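You operate a simulated robot arm through the tools that you are given. There is no shell and no other tool. Be economical: measure what you need, move in short steps, check, and stop when the job is done.

The job below is to be done with a simulated robot arm. You get a single attempt, and the scene is never put back.

TASK
Put things in order on the robot bench. At the end: the black foam disc from the robot bench is on the brown carton (marked "LINERS"); one of the link bars from the robot bench is on top of the silver tin (marked "GREASE") on the robot bench; the brown brush is on the blue tray; the green marker from the robot bench stands where the brown brush stood; whatever was shut is shut again. Leave all else as you found it, and nothing knocked over. Set down upright: link bar, brush.

It is judged by the outcome, as a careful person would: the job done as asked, and still so three seconds after it is handed in. It fails if anything else is knocked over, pushed out of place, dropped, spilled or broken.

THE ROBOT
A 7-joint arm with a two-finger parallel gripper, fixed in place. Base frame: the origin is at the foot of the arm, x ahead of it, y to its left, z up; the work surface is at about z = 800. Lengths are in mm, angles in rad, forces in N, time in s.
With the tool pointing down near the work surface it reaches from about 100 to 660 mm from the base axis. Its first joint turns from -1.152 to 1.152 rad. Payload 1.57 kg.
Tool frame: the origin (TCP) lies between the finger pads and is the grasp point; the fingertips stand 30 mm ahead of it; z points along the fingers, y is the line along which they close. The gripper opens to 80 mm. The fingers are 17 mm wide and 12 mm thick; the gripper's body (40 by 82 mm) begins 80 mm behind the TCP.
Orientation is told as [roll, pitch, yaw] about the base's x, y, z axes, in that order, counted from this pose: with the fingers straight down and closing along the base's y, the tool's x points along the base's -x, its y along +y and its z along -z.

THE INTERFACE
- The arm moves only by the tool jog_arm. Its argument "steps" is text: rows parted by semicolons, each of 6 numbers parted by spaces: the shift along the tool's x, y, z in mm, then the turn, a rotation vector about the tool's x, y, z in rad. In form: dx dy dz rx ry rz; .... A call has 1 to 8 rows; each row is the pose to reach, as a shift and turn from the pose commanded when the call began, along the tool's axes at that moment. "fingers" is the opening, from 0 (shut) to 1 (fully open), set as the call begins (left out, the last holds). Rows are played at 5 a second. More than 50 mm and 0.15 rad between two rows, or a gripper value outside its range, and nothing of the call is played. Where a pose cannot be reached the arm comes as near as it can. A force on the tool above 40 N (or 10 N above the force at the start of the call, whichever is more), or a blocked arm, ends the call early, and 0.2 s more pass. Each finger travels about 72 mm/s and halts on what it meets, pressing with about 39 N; the grip force reading is that of the motor and also rises with nothing between the fingers. The clock runs only during rows and for 0.2 s after the last one: add rows that repeat a pose to give the fingers time. The reply holds the time, the measured pose of the TCP, the force on the tool along the base axes, the opening and the grip force, in the units named above and with some noise, with the torque about the TCP (base axes, N m) and any sound that the robot's microphone picked up.
- Cameras (640 x 400 px; columns grow to the right, rows downward): "scene" is fixed at [47.5, 433.1, 1415.3]; the picture's right is [-0.82, -0.58, 0.00], its down [-0.38, 0.54, -0.75] and it looks along [0.43, -0.61, -0.67] (base axes); focal length 269 px, centre (320, 200). "wrist" rides on the gripper at [72, -7, -122] in the tool frame; the picture's right is [0.09, 1.00, 0.00], its down [-0.84, 0.08, -0.54] and it looks along [-0.54, 0.05, 0.84] (tool axes); focal length 238 px, centre (320, 200). There is no depth. A picture from a camera that has moved, and an enlarged one, comes with that camera's place and axes in the base frame and with its lens.
- snapshot(camera): a new picture of that camera. The clock stands still meanwhile.
- close_up(camera, box): a new picture of the part [left, top, right, bottom] of that camera's present view, enlarged. The clock stands still meanwhile.
- hand_in(): hands the job in; it is judged then, once.

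Go step by step. Nothing tells you positions but the pictures and the camera data: compare them with the known pose of the tool, close in by small moves and look again before you grip or let go. The budget is 120 turns and 84 pictures, counting those below and the enlarged ones. Unless the task says otherwise, let go and move clear before handing in, and close with one line.

The tools are called after ">>>" as name(argument=value, ...) on one line, values as JSON. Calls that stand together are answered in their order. jog_arm: Moves the arm, as the interface text tells. Its arguments: {"type":"object","properties":{"steps":{"type":"string"},"fingers":{"type":"number"}},"required":["steps"]} The other tools are called the same way: snapshot (camera) takes a picture; close_up (camera, box) takes an enlarged picture of a part of a camera's view; hand_in () hands the job in.

At the start:

```text
t: 0.0
eef_pos: [474.8, -1.5, 1155.5]
tcp_rot: [0.0, -0.001, -0.001]
ft_force: [0.1, 0.1, 0.1]
wrist_torque: [0.04, -0.01, 0.03]
opening: 80.3
gripper_force: 0.1
```

scene: 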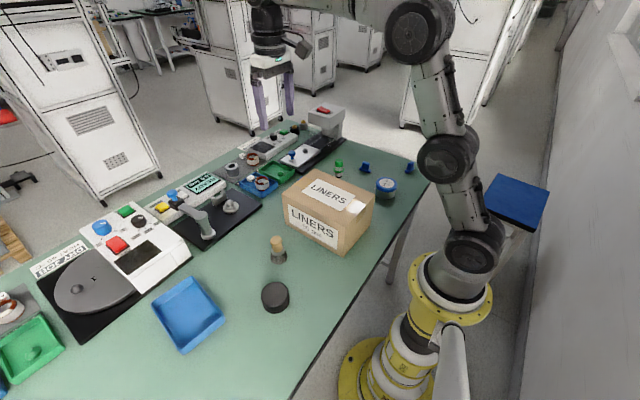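
wrist: 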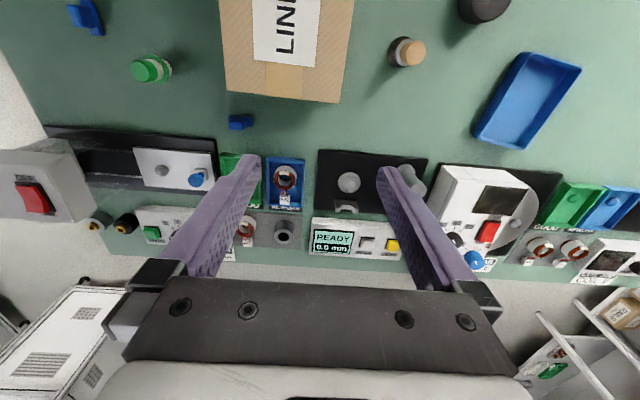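

I see the bench with a carton, brush-like item, black disc, blue tray, a green marker and several stations. I'll look closer to identify the tin, link bars and anything that is shut.

>>> close_up(camera="scene", box=[220, 90, 440, 230])

>>> close_up(camera="scene", box=[0, 170, 300, 400])

>>> close_up(camera="wrist", box=[0, 100, 320, 300])

>>> close_up(camera="wrist", box=[320, 100, 640, 300])

```text
2.86 times, centred on (330, 160) of scene
camera zoom: at [47.5, 433.1, 1415.3], right [-0.82, -0.58, 0.0], down [-0.38, 0.54, -0.75], along [0.43, -0.61, -0.67], focal length 770 px, centre (291, 314)
```

zoom: 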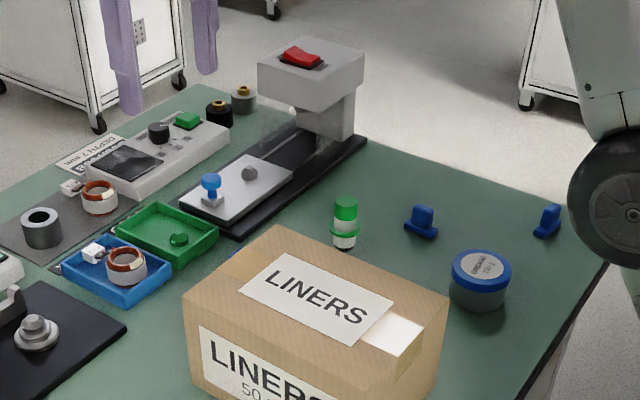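

```text
1.74 times, centred on (150, 285) of scene
camera zoom: at [47.5, 433.1, 1415.3], right [-0.82, -0.58, 0.0], down [-0.38, 0.54, -0.75], along [0.43, -0.61, -0.67], focal length 468 px, centre (616, 52)
```

zoom: 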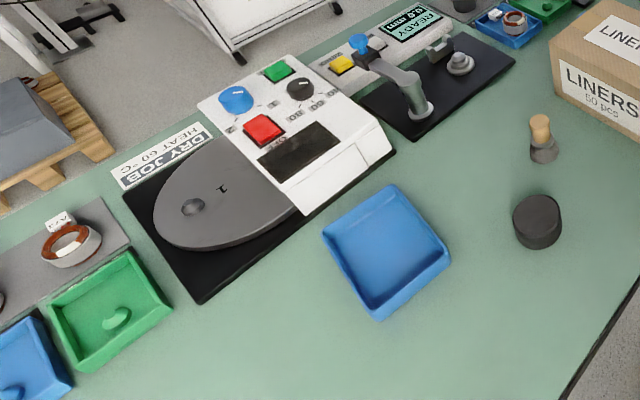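

```text
2.00 times, centred on (160, 200) of wrist
camera zoom: at [404.4, -7.8, 1277.7], right [-0.09, 1.0, 0.0], down [0.84, 0.08, 0.54], along [0.54, 0.05, -0.84], focal length 477 px, centre (640, 200)
```

zoom: 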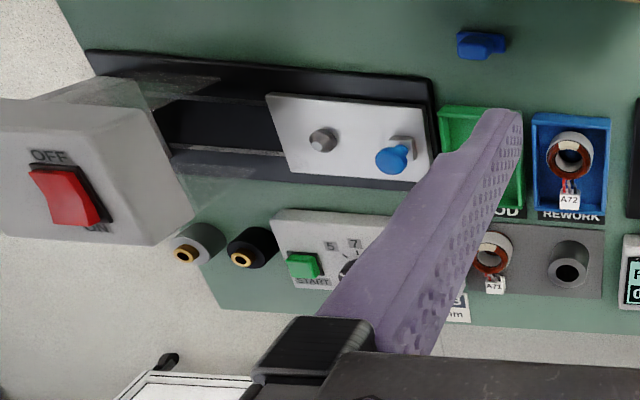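

```text
2.00 times, centred on (480, 200) of wrist
camera zoom: at [404.4, -7.8, 1277.7], right [-0.09, 1.0, 0.0], down [0.84, 0.08, 0.54], along [0.54, 0.05, -0.84], focal length 477 px, centre (0, 200)
```

zoom: 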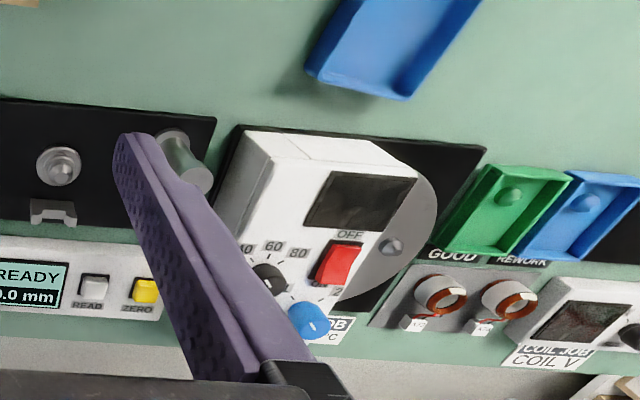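

The blue-lidded tin, the green marker and small blue pieces are on the right side of the bench. I move the wrist camera over there for a better look.

>>> jog_arm(steps="31 -37 9 0 0 0; 62 -75 18 0 0 0; 92 -112 28 0 0 0; 123 -150 37 0 0 0; 153 -187 47 0 0 0; 184 -225 56 0 0 0; 215 -262 65 0 0 0; 245 -300 75 0 0 0")

>>> snapshot(camera="wrist")

```text
t: 1.8
eef_pos: [234.4, -299.4, 1082.2]
tcp_rot: [-0.001, 0.0, 0.001]
ft_force: [0.0, 0.6, 0.1]
wrist_torque: [0.0, 0.0, 0.02]
opening: 80.0
gripper_force: 0.0
```

```text
77 pictures are left
camera wrist: at [162.3, -307.4, 1204.2], right [-0.09, 1.0, 0.0], down [0.84, 0.08, 0.54], along [0.54, 0.05, -0.84], focal length 238 px, centre (320, 200)
```

wrist: 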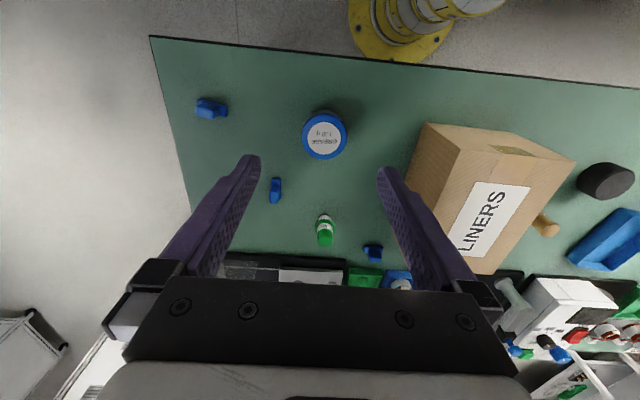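

>>> close_up(camera="wrist", box=[180, 80, 400, 218])

>>> close_up(camera="wrist", box=[240, 160, 420, 290])

>>> close_up(camera="wrist", box=[400, 110, 640, 260])

```text
2.90 times, centred on (290, 149) of wrist
camera zoom: at [162.3, -307.4, 1204.2], right [-0.09, 1.0, 0.0], down [0.84, 0.08, 0.54], along [0.54, 0.05, -0.84], focal length 691 px, centre (407, 348)
```

zoom: 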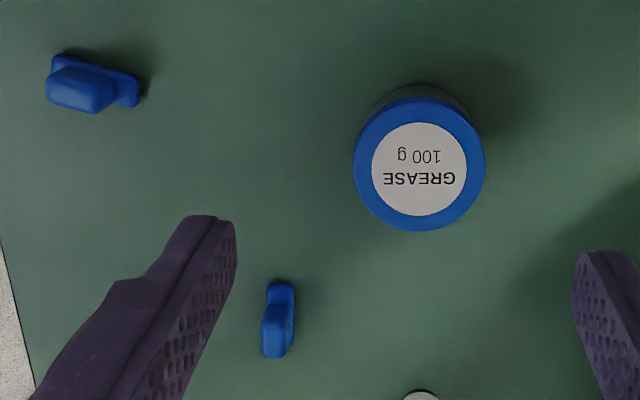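

```text
3.08 times, centred on (330, 225) of wrist
camera zoom: at [162.3, -307.4, 1204.2], right [-0.09, 1.0, 0.0], down [0.84, 0.08, 0.54], along [0.54, 0.05, -0.84], focal length 733 px, centre (289, 123)
```

zoom: 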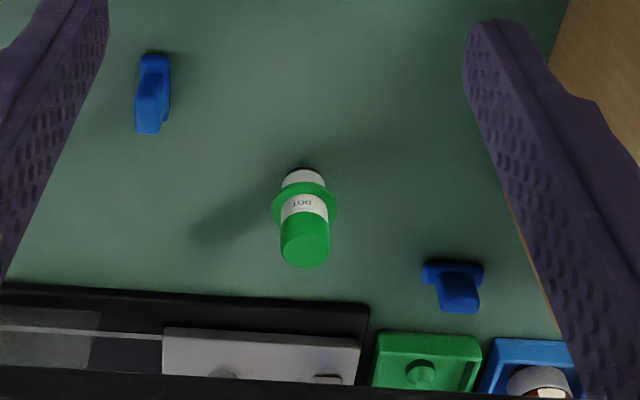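

```text
2.67 times, centred on (520, 185) of wrist
camera zoom: at [162.3, -307.4, 1204.2], right [-0.09, 1.0, 0.0], down [0.84, 0.08, 0.54], along [0.54, 0.05, -0.84], focal length 636 px, centre (-213, 240)
```

zoom: 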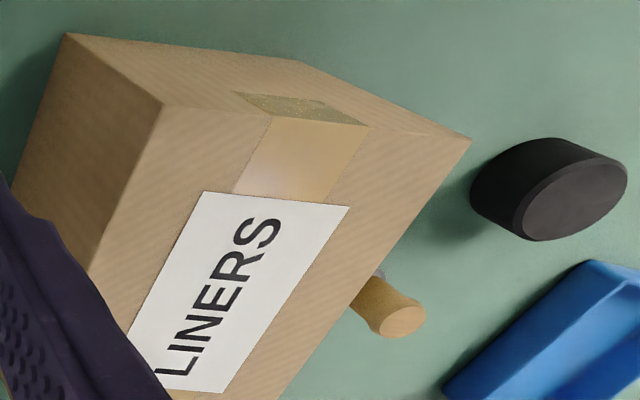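

The tin "GREASE" is at about (277,-290) with its top near z 837, and the three blue pieces are the link bars. I hover over the one near (401,-372).

>>> jog_arm(steps="-28 -12 30 0 0 0; -56 -24 61 0 0 0; -84 -36 91 0 0 0; -111 -49 121 0 0 0; -139 -61 152 0 0 0; -167 -73 182 0 0 0; -167 -73 182 0 0 0")

>>> snapshot(camera="wrist")

>>> close_up(camera="scene", box=[310, 120, 430, 200])

```text
t: 3.4
eef_pos: [399.5, -372.0, 896.4]
tcp_rot: [-0.001, -0.001, 0.0]
ft_force: [0.5, 0.5, -0.3]
wrist_torque: [0.01, -0.02, -0.01]
opening: 79.9
gripper_force: 0.1
```

```text
73 pictures are left
camera wrist: at [327.4, -379.0, 1018.1], right [-0.09, 1.0, 0.0], down [0.84, 0.08, 0.54], along [0.54, 0.05, -0.84], focal length 238 px, centre (320, 200)
```

wrist: 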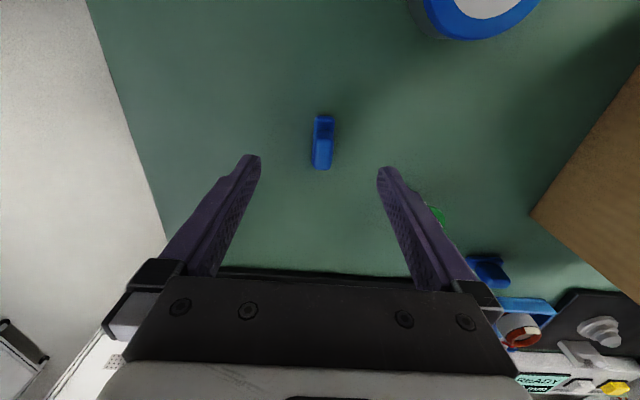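

```text
5.00 times, centred on (370, 160) of scene
camera zoom: at [47.5, 433.1, 1415.3], right [-0.82, -0.58, 0.0], down [-0.38, 0.54, -0.75], along [0.43, -0.61, -0.67], focal length 1346 px, centre (70, 400)
```

zoom: 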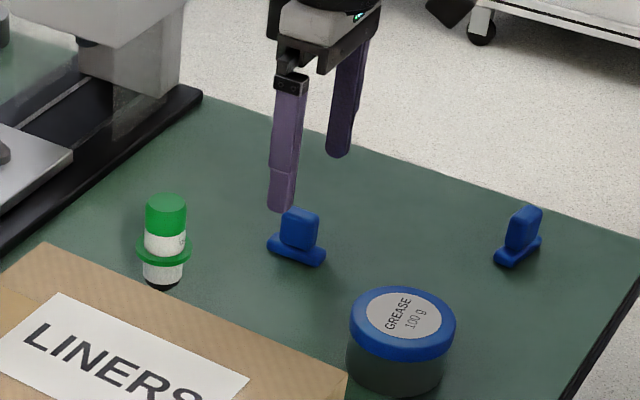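

>>> close_up(camera="wrist", box=[270, 90, 380, 190])

```text
4.00 times, centred on (325, 140) of wrist
camera zoom: at [327.4, -379.0, 1018.1], right [-0.09, 1.0, 0.0], down [0.84, 0.08, 0.54], along [0.54, 0.05, -0.84], focal length 953 px, centre (300, 440)
```

zoom: 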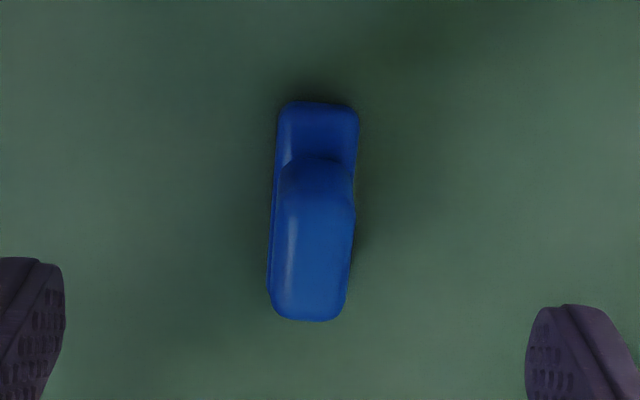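

The link bar is a T-piece with a foot along x and an upright block, about 30 mm tall, centred near (400,-371). I lower onto the block with the fingers open.

>>> jog_arm(steps="0 1 20 0 0 0; 0 1 38 0 0 0; 0 1 38 0 0 0", fingers=0.7)

>>> snapshot(camera="wrist")

>>> close_up(camera="scene", box=[310, 120, 430, 200])

```text
t: 4.2
eef_pos: [398.2, -371.5, 859.4]
tcp_rot: [-0.001, 0.001, -0.001]
ft_force: [0.3, -0.4, -0.4]
wrist_torque: [0.01, 0.02, 0.01]
opening: 56.3
gripper_force: 0.0
```

```text
70 pictures are left
camera wrist: at [326.7, -377.8, 981.2], right [-0.09, 1.0, 0.0], down [0.84, 0.08, 0.54], along [0.54, 0.05, -0.84], focal length 238 px, centre (320, 200)
```

wrist: 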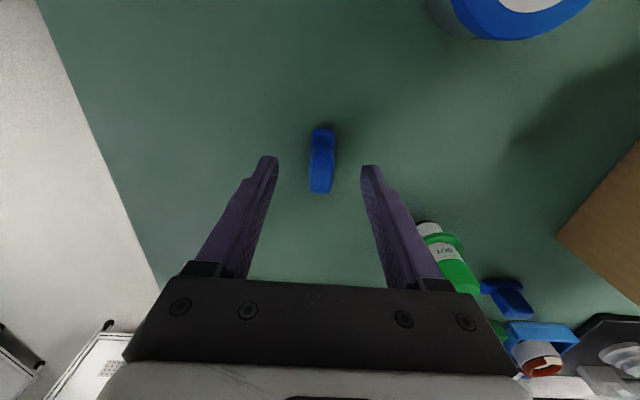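

```text
5.00 times, centred on (370, 160) of scene
camera zoom: at [47.5, 433.1, 1415.3], right [-0.82, -0.58, 0.0], down [-0.38, 0.54, -0.75], along [0.43, -0.61, -0.67], focal length 1346 px, centre (70, 400)
```

zoom: 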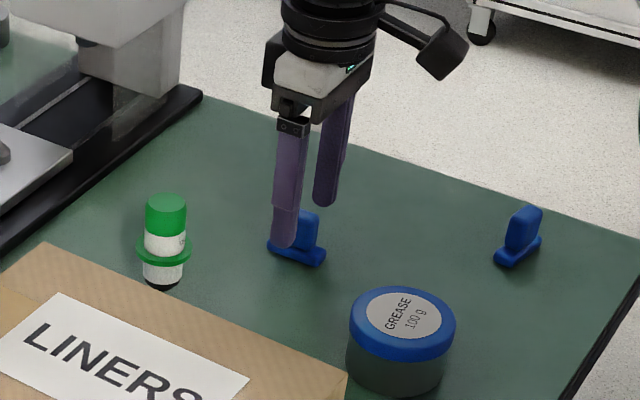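

Fingers are centred on the block. I go down another 17 mm and close.

>>> jog_arm(steps="-2 0 17 0 0 0; -2 0 17 0 0 0")

>>> jog_arm(steps="0 0 0 0 0 0; 0 0 0 0 0 0; 0 0 0 0 0 0; 0 0 0 0 0 0", fingers=0)

>>> close_up(camera="scene", box=[310, 120, 430, 200])

```text
t: 4.8
eef_pos: [397.8, -370.1, 843.5]
tcp_rot: [-0.001, 0.001, 0.0]
ft_force: [0.2, -0.4, 0.3]
wrist_torque: [-0.01, 0.0, 0.02]
opening: 56.3
gripper_force: 0.0
```

```text
t: 5.8
eef_pos: [399.3, -372.1, 843.9]
tcp_rot: [0.001, 0.0, 0.001]
ft_force: [-0.5, 0.6, 0.3]
wrist_torque: [0.02, -0.01, 0.03]
opening: 14.9
gripper_force: 30.5
```

```text
5.00 times, centred on (370, 160) of scene
camera zoom: at [47.5, 433.1, 1415.3], right [-0.82, -0.58, 0.0], down [-0.38, 0.54, -0.75], along [0.43, -0.61, -0.67], focal length 1346 px, centre (70, 400)
```

zoom: 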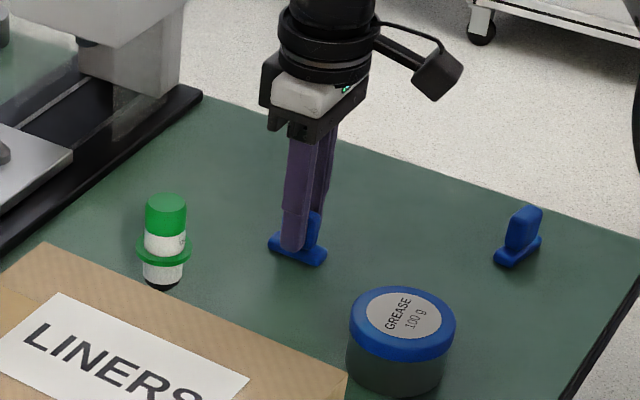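

The bar is gripped (14.9 mm). I lift it 75 mm and move above the tin.

>>> jog_arm(steps="0 0 -38 0 0 0; 0 0 -75 0 0 0; 41 27 -75 0 0 0; 82 54 -75 0 0 0; 122 81 -75 0 0 0; 122 81 -75 0 0 0")

>>> snapshot(camera="wrist")

>>> close_up(camera="scene", box=[310, 120, 430, 200])

```text
t: 7.2
eef_pos: [277.1, -288.2, 917.6]
tcp_rot: [0.0, 0.0, 0.001]
ft_force: [-0.6, 0.2, -0.5]
wrist_torque: [0.02, 0.0, 0.0]
opening: 14.8
gripper_force: 30.2
```

```text
67 pictures are left
camera wrist: at [206.6, -295.1, 1039.5], right [-0.09, 1.0, 0.0], down [0.84, 0.08, 0.54], along [0.54, 0.05, -0.84], focal length 238 px, centre (320, 200)
```

wrist: 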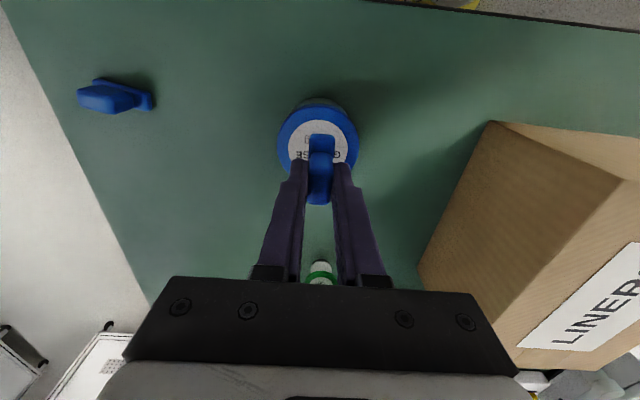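

```text
5.00 times, centred on (370, 160) of scene
camera zoom: at [47.5, 433.1, 1415.3], right [-0.82, -0.58, 0.0], down [-0.38, 0.54, -0.75], along [0.43, -0.61, -0.67], focal length 1346 px, centre (70, 400)
```

zoom: 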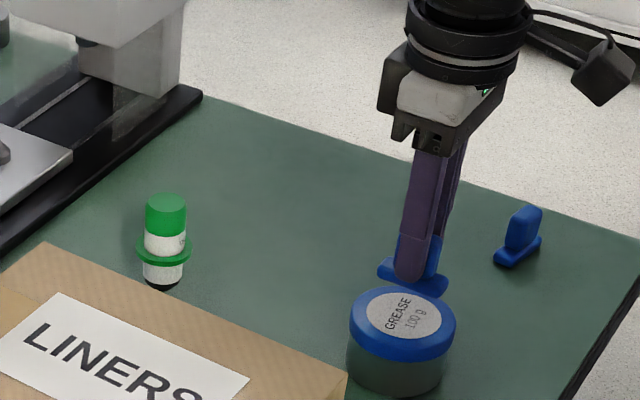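

Bar centred over the tin. I lower 30 mm and check the gap.

>>> jog_arm(steps="2 -2 15 0 0 0; 2 -2 29 0 0 0; 2 -2 29 0 0 0")

>>> close_up(camera="scene", box=[340, 140, 430, 200])

>>> close_up(camera="wrist", box=[220, 70, 420, 220])

```text
t: 8.0
eef_pos: [275.8, -291.8, 889.4]
tcp_rot: [-0.001, 0.0, -0.002]
ft_force: [-1.0, -0.1, 2.1]
wrist_torque: [0.02, 0.05, 0.02]
opening: 14.9
gripper_force: 30.9
```

```text
6.67 times, centred on (385, 170) of scene
camera zoom: at [47.5, 433.1, 1415.2], right [-0.82, -0.58, 0.0], down [-0.38, 0.54, -0.75], along [0.43, -0.61, -0.67], focal length 1795 px, centre (-113, 400)
```

zoom: 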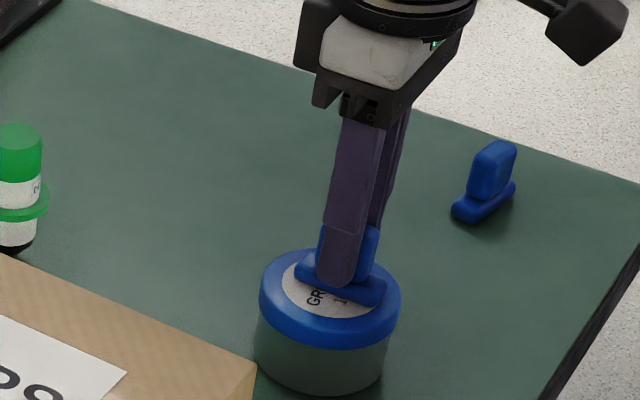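

```text
2.67 times, centred on (320, 145) of wrist
camera zoom: at [204.7, -298.3, 1011.1], right [-0.09, 1.0, 0.0], down [0.84, 0.08, 0.54], along [0.54, 0.05, -0.84], focal length 636 px, centre (320, 347)
```

zoom: 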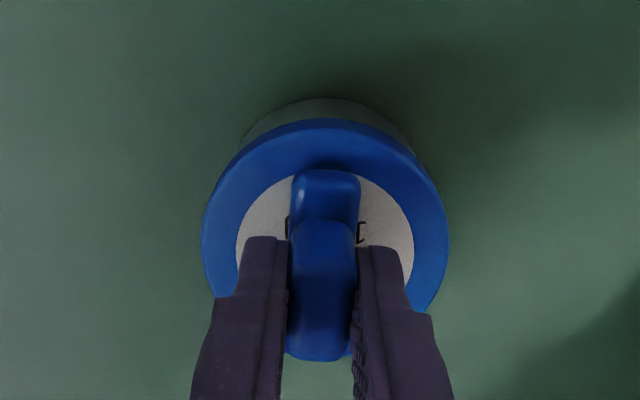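

A slight upward force (2 N) suggests contact or near contact. I press 1.5 mm lower to confirm.

>>> jog_arm(steps="0 0 0.8 0 0 0; 0 0 1.5 0 0 0; 0 0 1.5 0 0 0")

```text
t: 8.8
eef_pos: [275.3, -292.9, 889.2]
tcp_rot: [-0.002, 0.0, -0.001]
ft_force: [-1.1, 4.8, 15.0]
wrist_torque: [0.21, -0.02, -0.03]
opening: 14.8
gripper_force: 31.0
```

Contact is firm. I back off the press by 1 mm, open partly, and lift away.

>>> jog_arm(steps="0 0 -1.2 0 0 0; 0 0 -1.2 0 0 0")

>>> jog_arm(steps="0 0 0 0 0 0; 0 0 0 0 0 0; 0 0 0 0 0 0; 0 0 -30 0 0 0; 0 0 -70 0 0 0; 0 0 -70 0 0 0", fingers=0.6)

>>> snapshot(camera="wrist")

>>> close_up(camera="scene", box=[340, 140, 430, 200])

```text
t: 9.4
eef_pos: [274.3, -294.2, 890.1]
tcp_rot: [-0.001, -0.001, -0.001]
ft_force: [2.6, 0.3, 7.1]
wrist_torque: [0.01, -0.08, 0.02]
opening: 14.8
gripper_force: 30.5
```

```text
t: 10.8
eef_pos: [276.2, -293.3, 959.1]
tcp_rot: [0.001, 0.0, 0.0]
ft_force: [0.4, 0.0, -0.1]
wrist_torque: [0.0, 0.01, 0.01]
opening: 48.1
gripper_force: 0.0
```

```text
63 pictures are left
camera wrist: at [204.5, -300.5, 1080.2], right [-0.09, 1.0, 0.0], down [0.84, 0.08, 0.54], along [0.54, 0.05, -0.84], focal length 238 px, centre (320, 200)
```

wrist: 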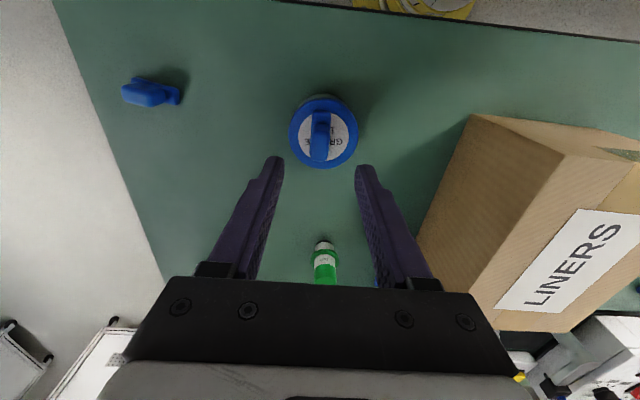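

```text
6.67 times, centred on (385, 170) of scene
camera zoom: at [47.5, 433.1, 1415.3], right [-0.82, -0.58, 0.0], down [-0.38, 0.54, -0.75], along [0.43, -0.61, -0.67], focal length 1795 px, centre (-113, 400)
```

zoom: 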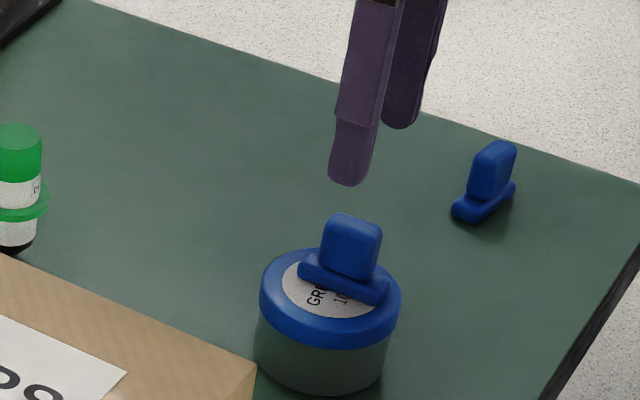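

The bar stands on the tin. Next is the brush: I rise well above the carton and cross to it.

>>> jog_arm(steps="0 0 -45 0 0 0; 0 0 -90 0 0 0; 0 0 -130 0 0 0; -12 46 -130 0 0 0; -24 92 -130 0 0 0; -36 138 -130 0 0 0; -48 184 -130 0 0 0; -60 230 -130 0 0 0")

>>> jog_arm(steps="-14 46 0 0 0 0; -26 92 0 0 0 0; -38 138 0 0 0 0; -48 180 0 0 0 0; -48 180 0 0 0 0", fingers=1)

>>> snapshot(camera="wrist")

```text
t: 12.6
eef_pos: [336.1, -63.3, 1090.8]
tcp_rot: [-0.001, 0.001, 0.0]
ft_force: [-0.2, -0.7, 0.4]
wrist_torque: [0.0, -0.02, 0.01]
opening: 47.9
gripper_force: 0.2
```

```text
t: 13.8
eef_pos: [380.8, 116.1, 1089.5]
tcp_rot: [0.0, 0.0, 0.0]
ft_force: [-0.2, -1.4, 1.2]
wrist_torque: [-0.01, 0.0, 0.01]
opening: 80.0
gripper_force: 0.1
```

```text
61 pictures are left
camera wrist: at [309.7, 109.3, 1211.5], right [-0.09, 1.0, 0.0], down [0.84, 0.08, 0.54], along [0.54, 0.05, -0.84], focal length 238 px, centre (320, 200)
```

wrist: 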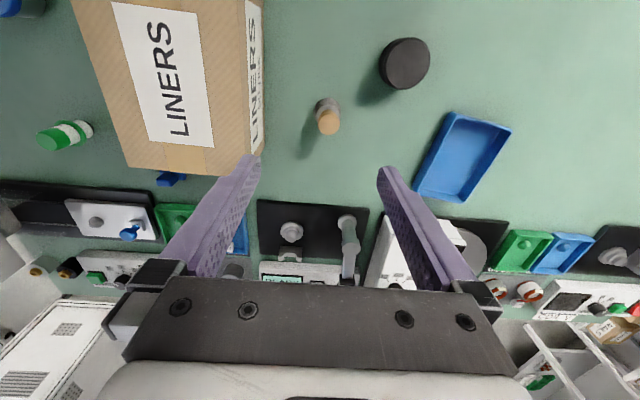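

Brush, disc and tray are all in view. I zoom in on them for measurements.

>>> close_up(camera="wrist", box=[270, 20, 530, 210])

>>> close_up(camera="scene", box=[240, 220, 320, 320])

```text
2.11 times, centred on (400, 115) of wrist
camera zoom: at [309.7, 109.3, 1211.5], right [-0.09, 1.0, 0.0], down [0.84, 0.08, 0.54], along [0.54, 0.05, -0.84], focal length 502 px, centre (152, 379)
```

zoom: 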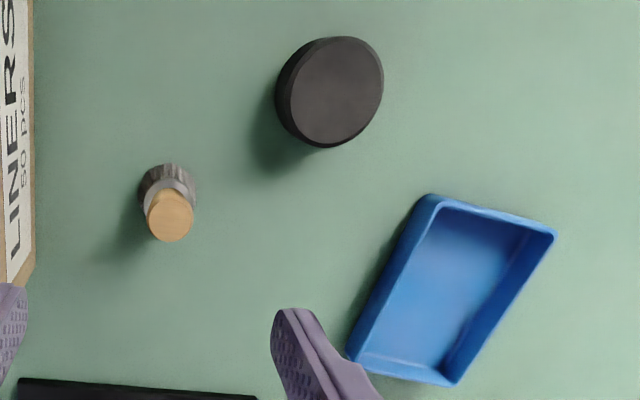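

```text
4.00 times, centred on (280, 270) of scene
camera zoom: at [47.5, 433.1, 1415.3], right [-0.82, -0.58, 0.0], down [-0.38, 0.54, -0.75], along [0.43, -0.61, -0.67], focal length 1077 px, centre (480, -80)
```

zoom: 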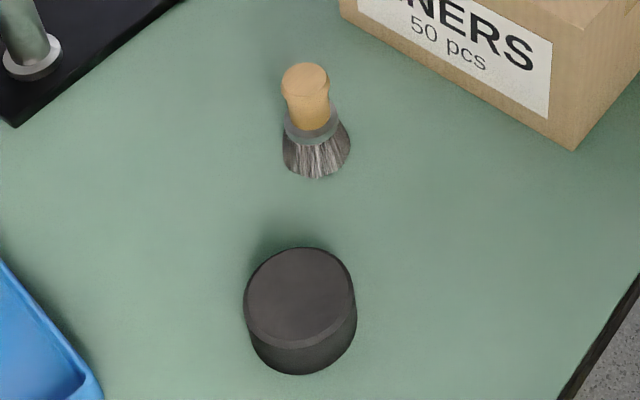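

Brush stands on its bristles at about (399,130), handle top near z 873; disc at about (318,231), top about 835; tray centre about (459,380). I descend over the brush.

>>> jog_arm(steps="-6 5 43 0 0 0; -12 10 86 0 0 0; -18 14 130 0 0 0; -18 14 130 0 0 0")

>>> snapshot(camera="wrist")

>>> close_up(camera="scene", box=[240, 180, 340, 280])

```text
t: 14.8
eef_pos: [403.0, 131.9, 958.0]
tcp_rot: [0.0, 0.001, -0.001]
ft_force: [-0.1, 0.3, 0.6]
wrist_torque: [-0.02, -0.01, 0.01]
opening: 80.0
gripper_force: 0.0
```

```text
58 pictures are left
camera wrist: at [331.8, 125.8, 1080.9], right [-0.09, 1.0, 0.0], down [0.84, 0.08, 0.54], along [0.54, 0.05, -0.84], focal length 238 px, centre (320, 200)
```

wrist: 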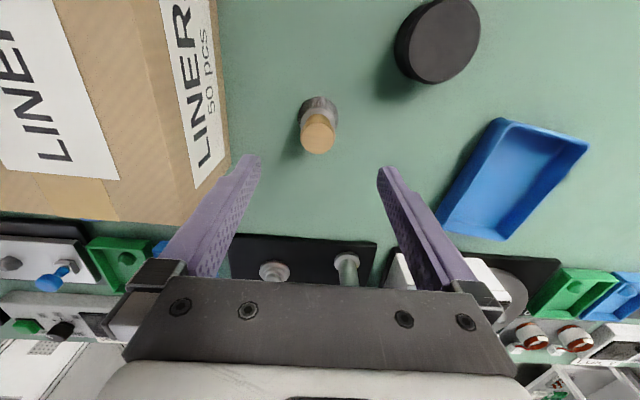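

```text
4.00 times, centred on (290, 230) of scene
camera zoom: at [47.5, 433.1, 1415.3], right [-0.82, -0.58, 0.0], down [-0.38, 0.54, -0.75], along [0.43, -0.61, -0.67], focal length 1077 px, centre (440, 80)
```

zoom: 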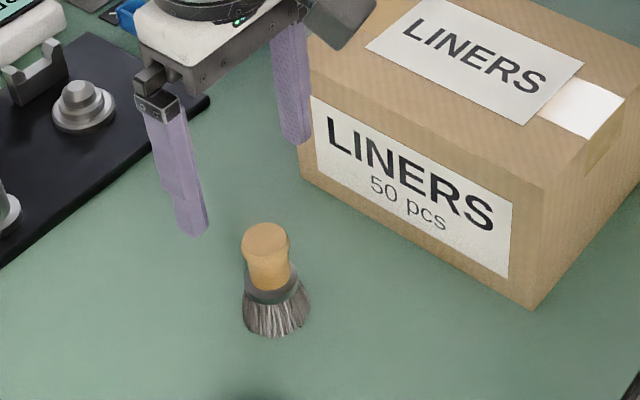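

Brush handle is centred under the gripper. I lower to about z 866 around the handle and check before closing.

>>> jog_arm(steps="0 0 40 0 0 0; 0 0 75 0 0 0; 0 0 92 0 0 0; 0 0 92 0 0 0", fingers=0.7)

>>> snapshot(camera="wrist")

>>> close_up(camera="scene", box=[240, 200, 320, 280])

```text
t: 15.8
eef_pos: [402.3, 129.1, 866.4]
tcp_rot: [0.0, 0.002, -0.001]
ft_force: [-0.6, -0.3, 0.1]
wrist_torque: [0.02, 0.0, -0.03]
opening: 56.2
gripper_force: 0.2
```

```text
56 pictures are left
camera wrist: at [331.8, 123.1, 987.8], right [-0.09, 1.0, 0.0], down [0.84, 0.08, 0.54], along [0.54, 0.05, -0.84], focal length 238 px, centre (320, 200)
```

wrist: 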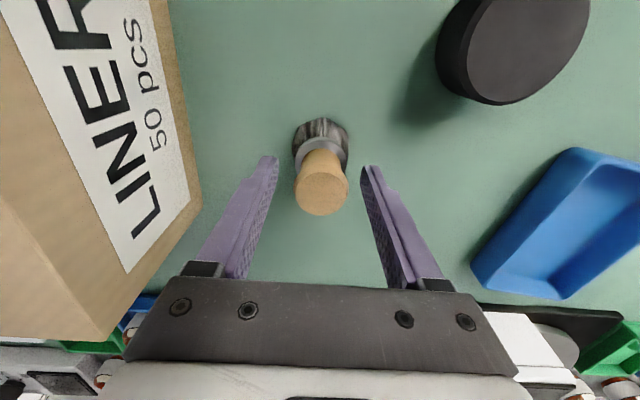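

```text
5.00 times, centred on (280, 240) of scene
camera zoom: at [47.5, 433.1, 1415.3], right [-0.82, -0.58, 0.0], down [-0.38, 0.54, -0.75], along [0.43, -0.61, -0.67], focal length 1346 px, centre (520, 0)
```

zoom: 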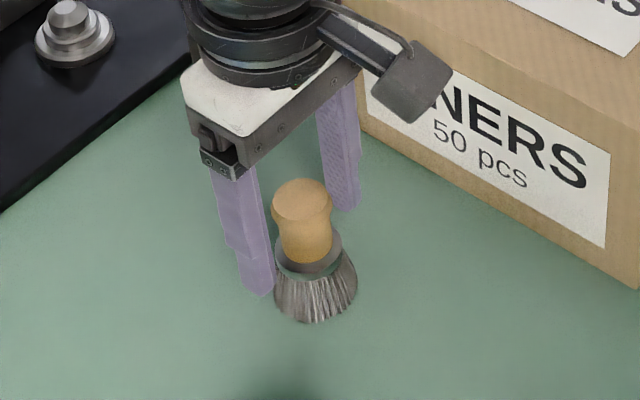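

Well centred. I close on the handle.

>>> jog_arm(steps="0 0 0 0 0 0; 0 0 0 0 0 0; 0 0 0 0 0 0; 0 0 0 0 0 0", fingers=0)

>>> close_up(camera="scene", box=[240, 200, 320, 280])

```text
t: 16.8
eef_pos: [403.7, 130.0, 865.7]
tcp_rot: [0.0, -0.002, 0.001]
ft_force: [-0.1, 0.4, 0.0]
wrist_torque: [0.0, 0.01, 0.02]
opening: 34.2
gripper_force: 39.7
```

```text
5.00 times, centred on (280, 240) of scene
camera zoom: at [47.5, 433.1, 1415.3], right [-0.82, -0.58, 0.0], down [-0.38, 0.54, -0.75], along [0.43, -0.61, -0.67], focal length 1346 px, centre (520, 0)
```

zoom: 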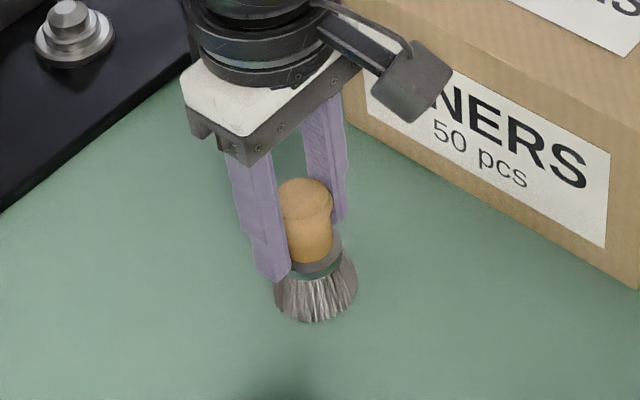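

Gripped. I lift 70 mm and carry it over the tray.

>>> jog_arm(steps="0 0 -35 0 0 0; 0 0 -70 0 0 0; -10 42 -70 0 0 0; -19 83 -70 0 0 0; -29 125 -70 0 0 0; -38 166 -70 0 0 0; -48 208 -70 0 0 0; -58 250 -70 0 0 0")

>>> snapshot(camera="wrist")

>>> close_up(camera="scene", box=[130, 240, 250, 360])

```text
t: 18.6
eef_pos: [458.4, 382.5, 939.2]
tcp_rot: [0.001, -0.001, 0.001]
ft_force: [-0.2, -0.2, -0.8]
wrist_torque: [-0.03, -0.05, -0.02]
opening: 34.3
gripper_force: 39.0
```

```text
53 pictures are left
camera wrist: at [387.2, 376.3, 1061.6], right [-0.09, 1.0, 0.0], down [0.84, 0.08, 0.54], along [0.54, 0.05, -0.84], focal length 238 px, centre (320, 200)
```

wrist: 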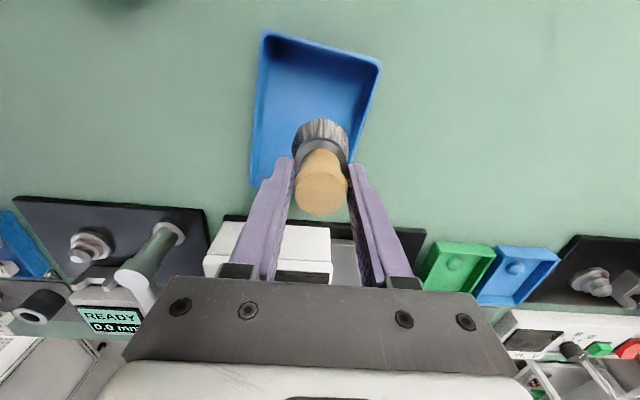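

```text
3.33 times, centred on (190, 300) of scene
camera zoom: at [47.5, 433.1, 1415.3], right [-0.82, -0.58, 0.0], down [-0.38, 0.54, -0.75], along [0.43, -0.61, -0.67], focal length 898 px, centre (753, -133)
```

zoom: 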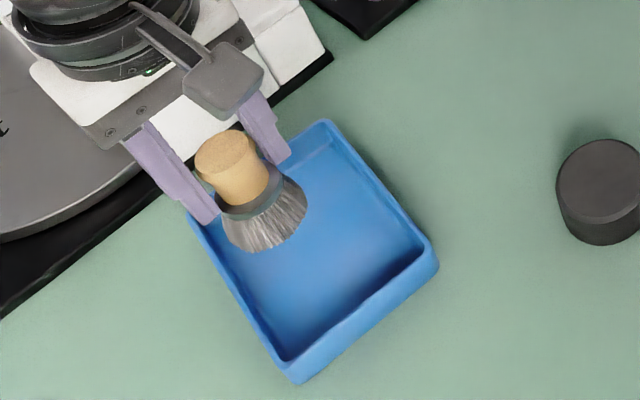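

The tray centre is nearer (449,371), so I shift 10 mm back and 9 mm right, then lower to just above the floor.

>>> jog_arm(steps="10 -9 0 0 0 0; 10 -9 30 0 0 0; 10 -9 58 0 0 0; 10 -9 58 0 0 0")

>>> snapshot(camera="wrist")

>>> close_up(camera="scene", box=[130, 240, 250, 360])

```text
t: 19.6
eef_pos: [453.0, 372.2, 881.5]
tcp_rot: [0.0, 0.002, 0.0]
ft_force: [-0.6, 0.5, -0.5]
wrist_torque: [0.01, 0.03, 0.03]
opening: 34.2
gripper_force: 38.7
```

```text
51 pictures are left
camera wrist: at [381.0, 364.2, 1003.2], right [-0.09, 1.0, 0.0], down [0.84, 0.08, 0.54], along [0.54, 0.05, -0.84], focal length 238 px, centre (320, 200)
```

wrist: 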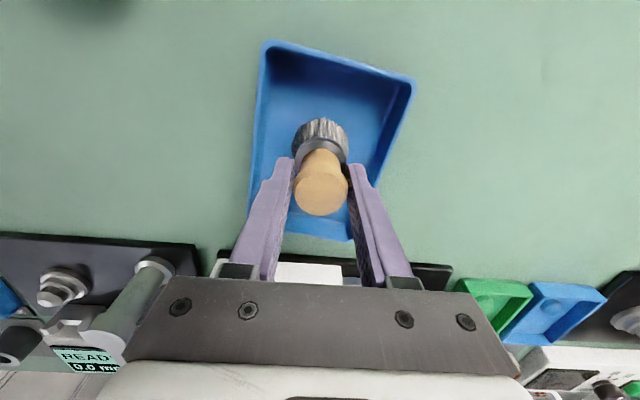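

```text
3.33 times, centred on (190, 300) of scene
camera zoom: at [47.5, 433.1, 1415.3], right [-0.82, -0.58, 0.0], down [-0.38, 0.54, -0.75], along [0.43, -0.61, -0.67], focal length 898 px, centre (753, -133)
```

zoom: 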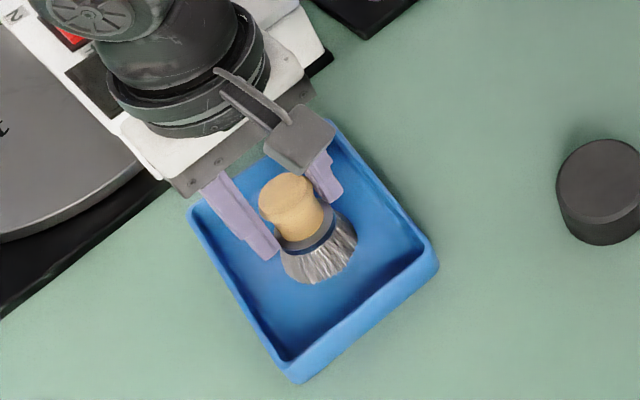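

Centred in the tray. I lower in small steps to contact.

>>> jog_arm(steps="0 0 4 0 0 0; 0 0 6 0 0 0; 0 0 6 0 0 0")

```text
t: 20.4
eef_pos: [451.7, 372.2, 873.2]
tcp_rot: [0.001, -0.001, -0.002]
ft_force: [0.3, 0.7, -0.1]
wrist_torque: [0.0, 0.0, 0.02]
opening: 34.3
gripper_force: 38.9
```

>>> jog_arm(steps="0 0 1 0 0 0; 0 0 2 0 0 0; 0 0 2 0 0 0")

```text
t: 21.2
eef_pos: [450.3, 370.2, 871.5]
tcp_rot: [0.002, 0.001, 0.001]
ft_force: [-0.4, 1.4, 0.1]
wrist_torque: [-0.01, 0.02, -0.03]
opening: 34.2
gripper_force: 39.1
```

>>> jog_arm(steps="0 0 1 0 0 0; 0 0 1.5 0 0 0; 0 0 1.5 0 0 0")

```text
t: 22.0
eef_pos: [449.7, 370.5, 870.9]
tcp_rot: [-0.001, 0.0, -0.001]
ft_force: [0.1, 0.8, 0.6]
wrist_torque: [0.01, 0.02, -0.05]
opening: 34.1
gripper_force: 38.9
```

>>> jog_arm(steps="0 0 0.7 0 0 0; 0 0 1.3 0 0 0; 0 0 1.3 0 0 0")

```text
t: 22.8
eef_pos: [449.9, 371.7, 869.0]
tcp_rot: [0.001, -0.001, 0.001]
ft_force: [-2.5, -2.3, 12.6]
wrist_torque: [-0.17, 0.21, 0.0]
opening: 34.4
gripper_force: 38.7
```

Contact on the tray floor. I ease off, release, and rise.

>>> jog_arm(steps="0 0 -0.6 0 0 0; 0 0 -0.6 0 0 0")

>>> jog_arm(steps="0 0 0 0 0 0; 0 0 0 0 0 0; 0 0 0 0 0 0; 0 0 -35 0 0 0; 0 0 -80 0 0 0; 0 0 -120 0 0 0; 0 0 -120 0 0 0", fingers=0.8)

>>> close_up(camera="scene", box=[130, 240, 290, 360])

```text
t: 23.4
eef_pos: [448.7, 371.5, 870.3]
tcp_rot: [0.0, -0.003, 0.001]
ft_force: [-0.9, -3.4, 13.8]
wrist_torque: [-0.12, 0.08, 0.01]
opening: 33.7
gripper_force: 39.4
```

```text
t: 25.0
eef_pos: [451.1, 372.1, 987.1]
tcp_rot: [0.001, -0.001, 0.0]
ft_force: [-0.7, -0.2, 0.2]
wrist_torque: [0.01, -0.02, 0.01]
opening: 63.9
gripper_force: 0.0
```

```text
3.33 times, centred on (210, 300) of scene
camera zoom: at [47.5, 433.1, 1415.3], right [-0.82, -0.58, 0.0], down [-0.38, 0.54, -0.75], along [0.43, -0.61, -0.67], focal length 898 px, centre (687, -133)
```

zoom: 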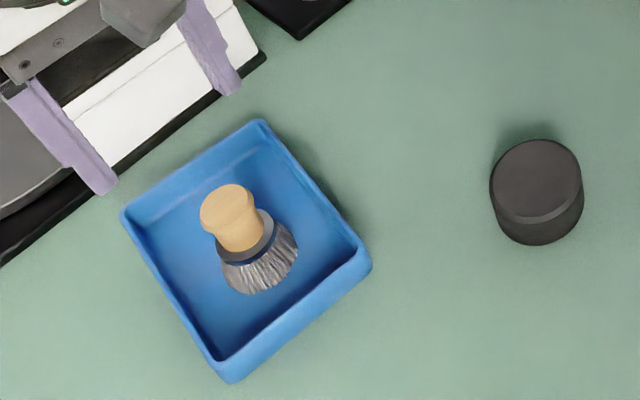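

The brush stands in the tray. Next the foam disc: I move over (318,231) with fingers fully open.

>>> jog_arm(steps="33 -35 0 0 0 0; 66 -70 0 0 0 0; 98 -105 0 0 0 0; 131 -140 20 0 0 0; 131 -140 60 0 0 0; 131 -140 60 0 0 0", fingers=1)

>>> snapshot(camera="wrist")

>>> close_up(camera="scene", box=[220, 220, 340, 340])

```text
refused: row 4 steps farther than a row can; nothing moved
```

```text
48 pictures are left
camera wrist: at [380.6, 365.6, 1109.5], right [-0.09, 1.0, 0.0], down [0.84, 0.08, 0.54], along [0.54, 0.05, -0.84], focal length 238 px, centre (320, 200)
```

wrist: 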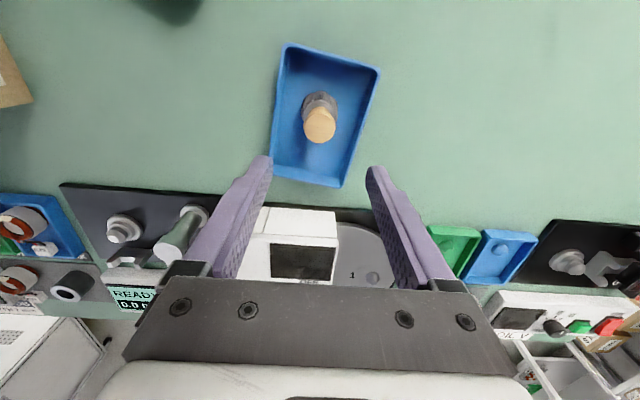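

```text
3.33 times, centred on (280, 280) of scene
camera zoom: at [47.5, 433.1, 1415.3], right [-0.82, -0.58, 0.0], down [-0.38, 0.54, -0.75], along [0.43, -0.61, -0.67], focal length 898 px, centre (453, -67)
```

zoom: 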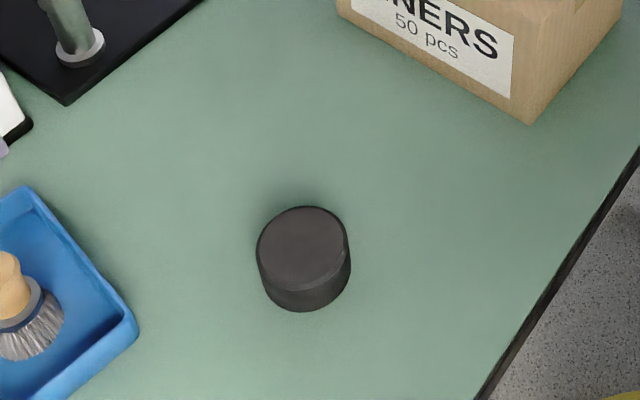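

The row spacing was too large; I repeat with finer rows.

>>> jog_arm(steps="33 -35 0 0 0 0; 66 -70 0 0 0 0; 98 -105 0 0 0 0; 131 -140 0 0 0 0; 131 -140 40 0 0 0; 131 -140 70 0 0 0; 131 -140 70 0 0 0", fingers=1)

>>> snapshot(camera="wrist")

```text
t: 26.6
eef_pos: [316.9, 230.3, 916.4]
tcp_rot: [0.001, -0.001, -0.001]
ft_force: [0.1, -0.3, -0.4]
wrist_torque: [-0.05, 0.03, 0.0]
opening: 79.7
gripper_force: 0.0
```

```text
46 pictures are left
camera wrist: at [246.6, 222.8, 1039.0], right [-0.09, 1.0, 0.0], down [0.84, 0.08, 0.54], along [0.54, 0.05, -0.84], focal length 238 px, centre (320, 200)
```

wrist: 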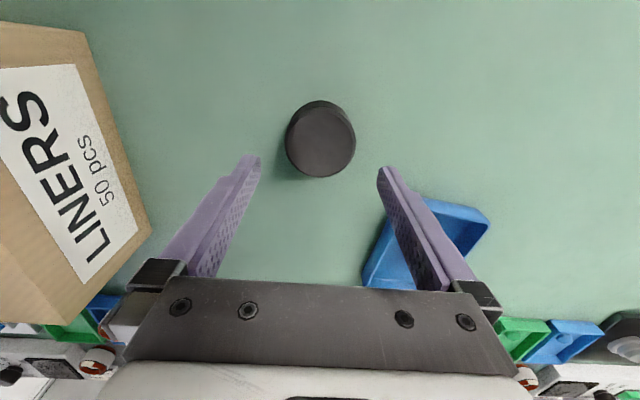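

The disc is centred under the gripper. I lower around it and close.

>>> jog_arm(steps="0 0 40 0 0 0; 0 0 79 0 0 0; 0 0 79 0 0 0")

>>> jog_arm(steps="0 0 0 0 0 0; 0 0 0 0 0 0; 0 0 0 0 0 0; 0 0 0 0 0 0", fingers=0.3)

>>> close_up(camera="scene", box=[220, 220, 340, 340])

>>> snapshot(camera="wrist")

```text
t: 27.4
eef_pos: [316.7, 229.7, 837.8]
tcp_rot: [-0.002, -0.001, 0.001]
ft_force: [0.3, 0.3, -0.3]
wrist_torque: [0.02, 0.02, 0.02]
opening: 80.0
gripper_force: 0.1
```

```text
t: 28.4
eef_pos: [318.0, 227.6, 838.4]
tcp_rot: [0.0, 0.001, 0.002]
ft_force: [0.7, 0.0, -0.6]
wrist_torque: [0.02, -0.01, 0.0]
opening: 61.0
gripper_force: 38.9
```

```text
3.33 times, centred on (280, 280) of scene
camera zoom: at [47.5, 433.1, 1415.3], right [-0.82, -0.58, 0.0], down [-0.38, 0.54, -0.75], along [0.43, -0.61, -0.67], focal length 898 px, centre (453, -67)
```

zoom: 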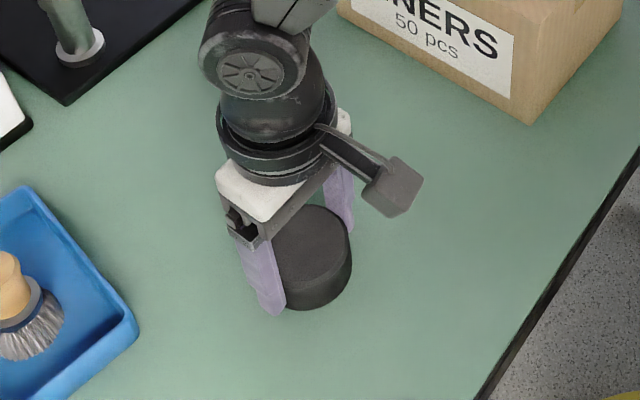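

```text
44 pictures are left
camera wrist: at [246.3, 222.1, 960.1], right [-0.09, 1.0, 0.0], down [0.84, 0.08, 0.54], along [0.54, 0.05, -0.84], focal length 238 px, centre (320, 200)
```

wrist: 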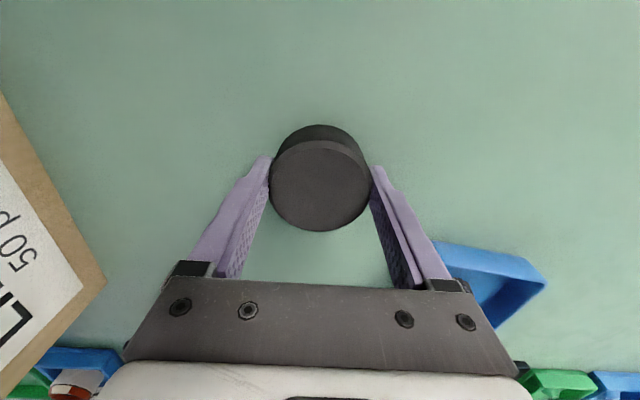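

Gripped at 61 mm. The carton top spans about x 253–455, y -126–24 at z about 922; I lift the disc to 1019 and carry it to (354,-51).

>>> jog_arm(steps="0 0 -45 0 0 0; 0 0 -90 0 0 0; 0 0 -135 0 0 0; 0 0 -180 0 0 0; -6 -46 -180 0 0 0; -12 -92 -180 0 0 0; -18 -138 -180 0 0 0; -18 -138 -180 0 0 0")

>>> jog_arm(steps="-6 -48 0 0 0 0; -12 -96 0 0 0 0; -18 -143 0 0 0 0; -18 -143 0 0 0 0")

>>> snapshot(camera="scene")

>>> snapshot(camera="wrist")

```text
t: 30.2
eef_pos: [336.3, 92.1, 1019.3]
tcp_rot: [-0.001, 0.0, 0.002]
ft_force: [-0.7, -0.1, -0.1]
wrist_torque: [-0.01, -0.02, -0.02]
opening: 61.2
gripper_force: 39.1
```

```text
t: 31.2
eef_pos: [354.6, -51.6, 1019.7]
tcp_rot: [0.001, 0.001, 0.003]
ft_force: [0.3, 0.0, -0.2]
wrist_torque: [-0.01, -0.01, -0.01]
opening: 61.2
gripper_force: 38.9
```

```text
43 pictures are left
```

scene: 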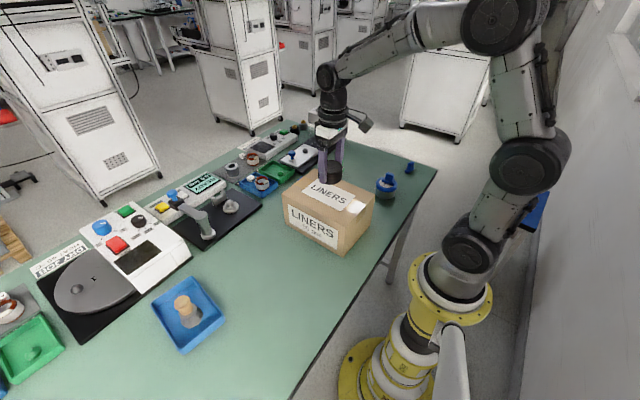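

```text
42 pictures are left
camera wrist: at [283.2, -58.0, 1141.5], right [-0.09, 1.0, 0.0], down [0.84, 0.08, 0.54], along [0.54, 0.05, -0.84], focal length 238 px, centre (320, 200)
```

wrist: 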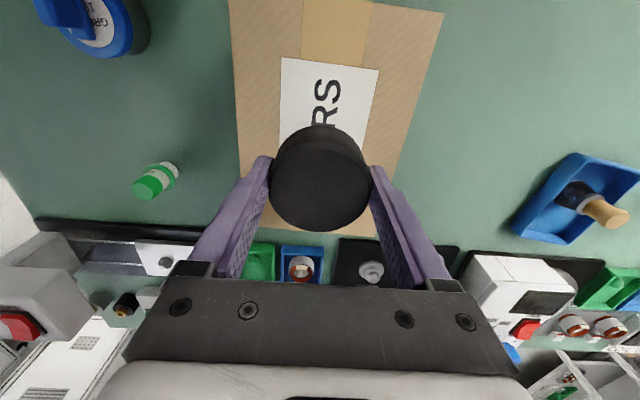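

Over the carton centre. I lower toward the top.

>>> jog_arm(steps="0 0 25 0 0 0; 0 0 45 0 0 0; 0 0 50 0 0 0; 0 0 50 0 0 0")

>>> close_up(camera="scene", box=[270, 130, 390, 230])

```text
t: 32.2
eef_pos: [353.5, -50.3, 969.3]
tcp_rot: [0.001, -0.001, 0.0]
ft_force: [0.1, -0.5, -0.1]
wrist_torque: [-0.01, -0.03, 0.0]
opening: 61.0
gripper_force: 39.1
```

```text
4.00 times, centred on (330, 180) of scene
camera zoom: at [47.5, 433.1, 1415.3], right [-0.82, -0.58, 0.0], down [-0.38, 0.54, -0.75], along [0.43, -0.61, -0.67], focal length 1077 px, centre (280, 280)
```

zoom: 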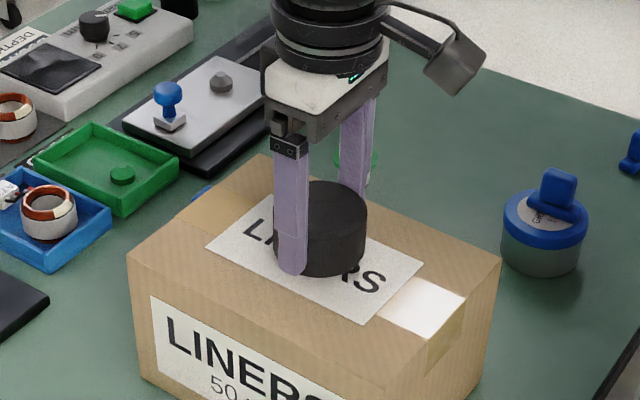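

>>> jog_arm(steps="0 0 2 0 0 0; 0 0 4 0 0 0; 0 0 4 0 0 0")

```text
t: 33.0
eef_pos: [354.0, -50.6, 965.8]
tcp_rot: [-0.001, 0.0, -0.001]
ft_force: [0.4, 0.2, -0.6]
wrist_torque: [0.01, -0.02, 0.01]
opening: 61.2
gripper_force: 39.1
```

>>> jog_arm(steps="0 0 1.5 0 0 0; 0 0 3 0 0 0; 0 0 3 0 0 0")

```text
t: 33.8
eef_pos: [353.8, -51.3, 963.2]
tcp_rot: [-0.001, 0.0, 0.001]
ft_force: [-1.8, 0.4, 2.3]
wrist_torque: [-0.02, 0.0, 0.0]
opening: 61.0
gripper_force: 39.0
```

>>> jog_arm(steps="0 0 0.5 0 0 0; 0 0 1 0 0 0; 0 0 1 0 0 0")

```text
t: 34.6
eef_pos: [354.6, -51.7, 962.7]
tcp_rot: [-0.003, -0.002, 0.003]
ft_force: [-3.4, -5.8, 11.2]
wrist_torque: [-0.12, 0.17, 0.07]
opening: 61.2
gripper_force: 39.2
```

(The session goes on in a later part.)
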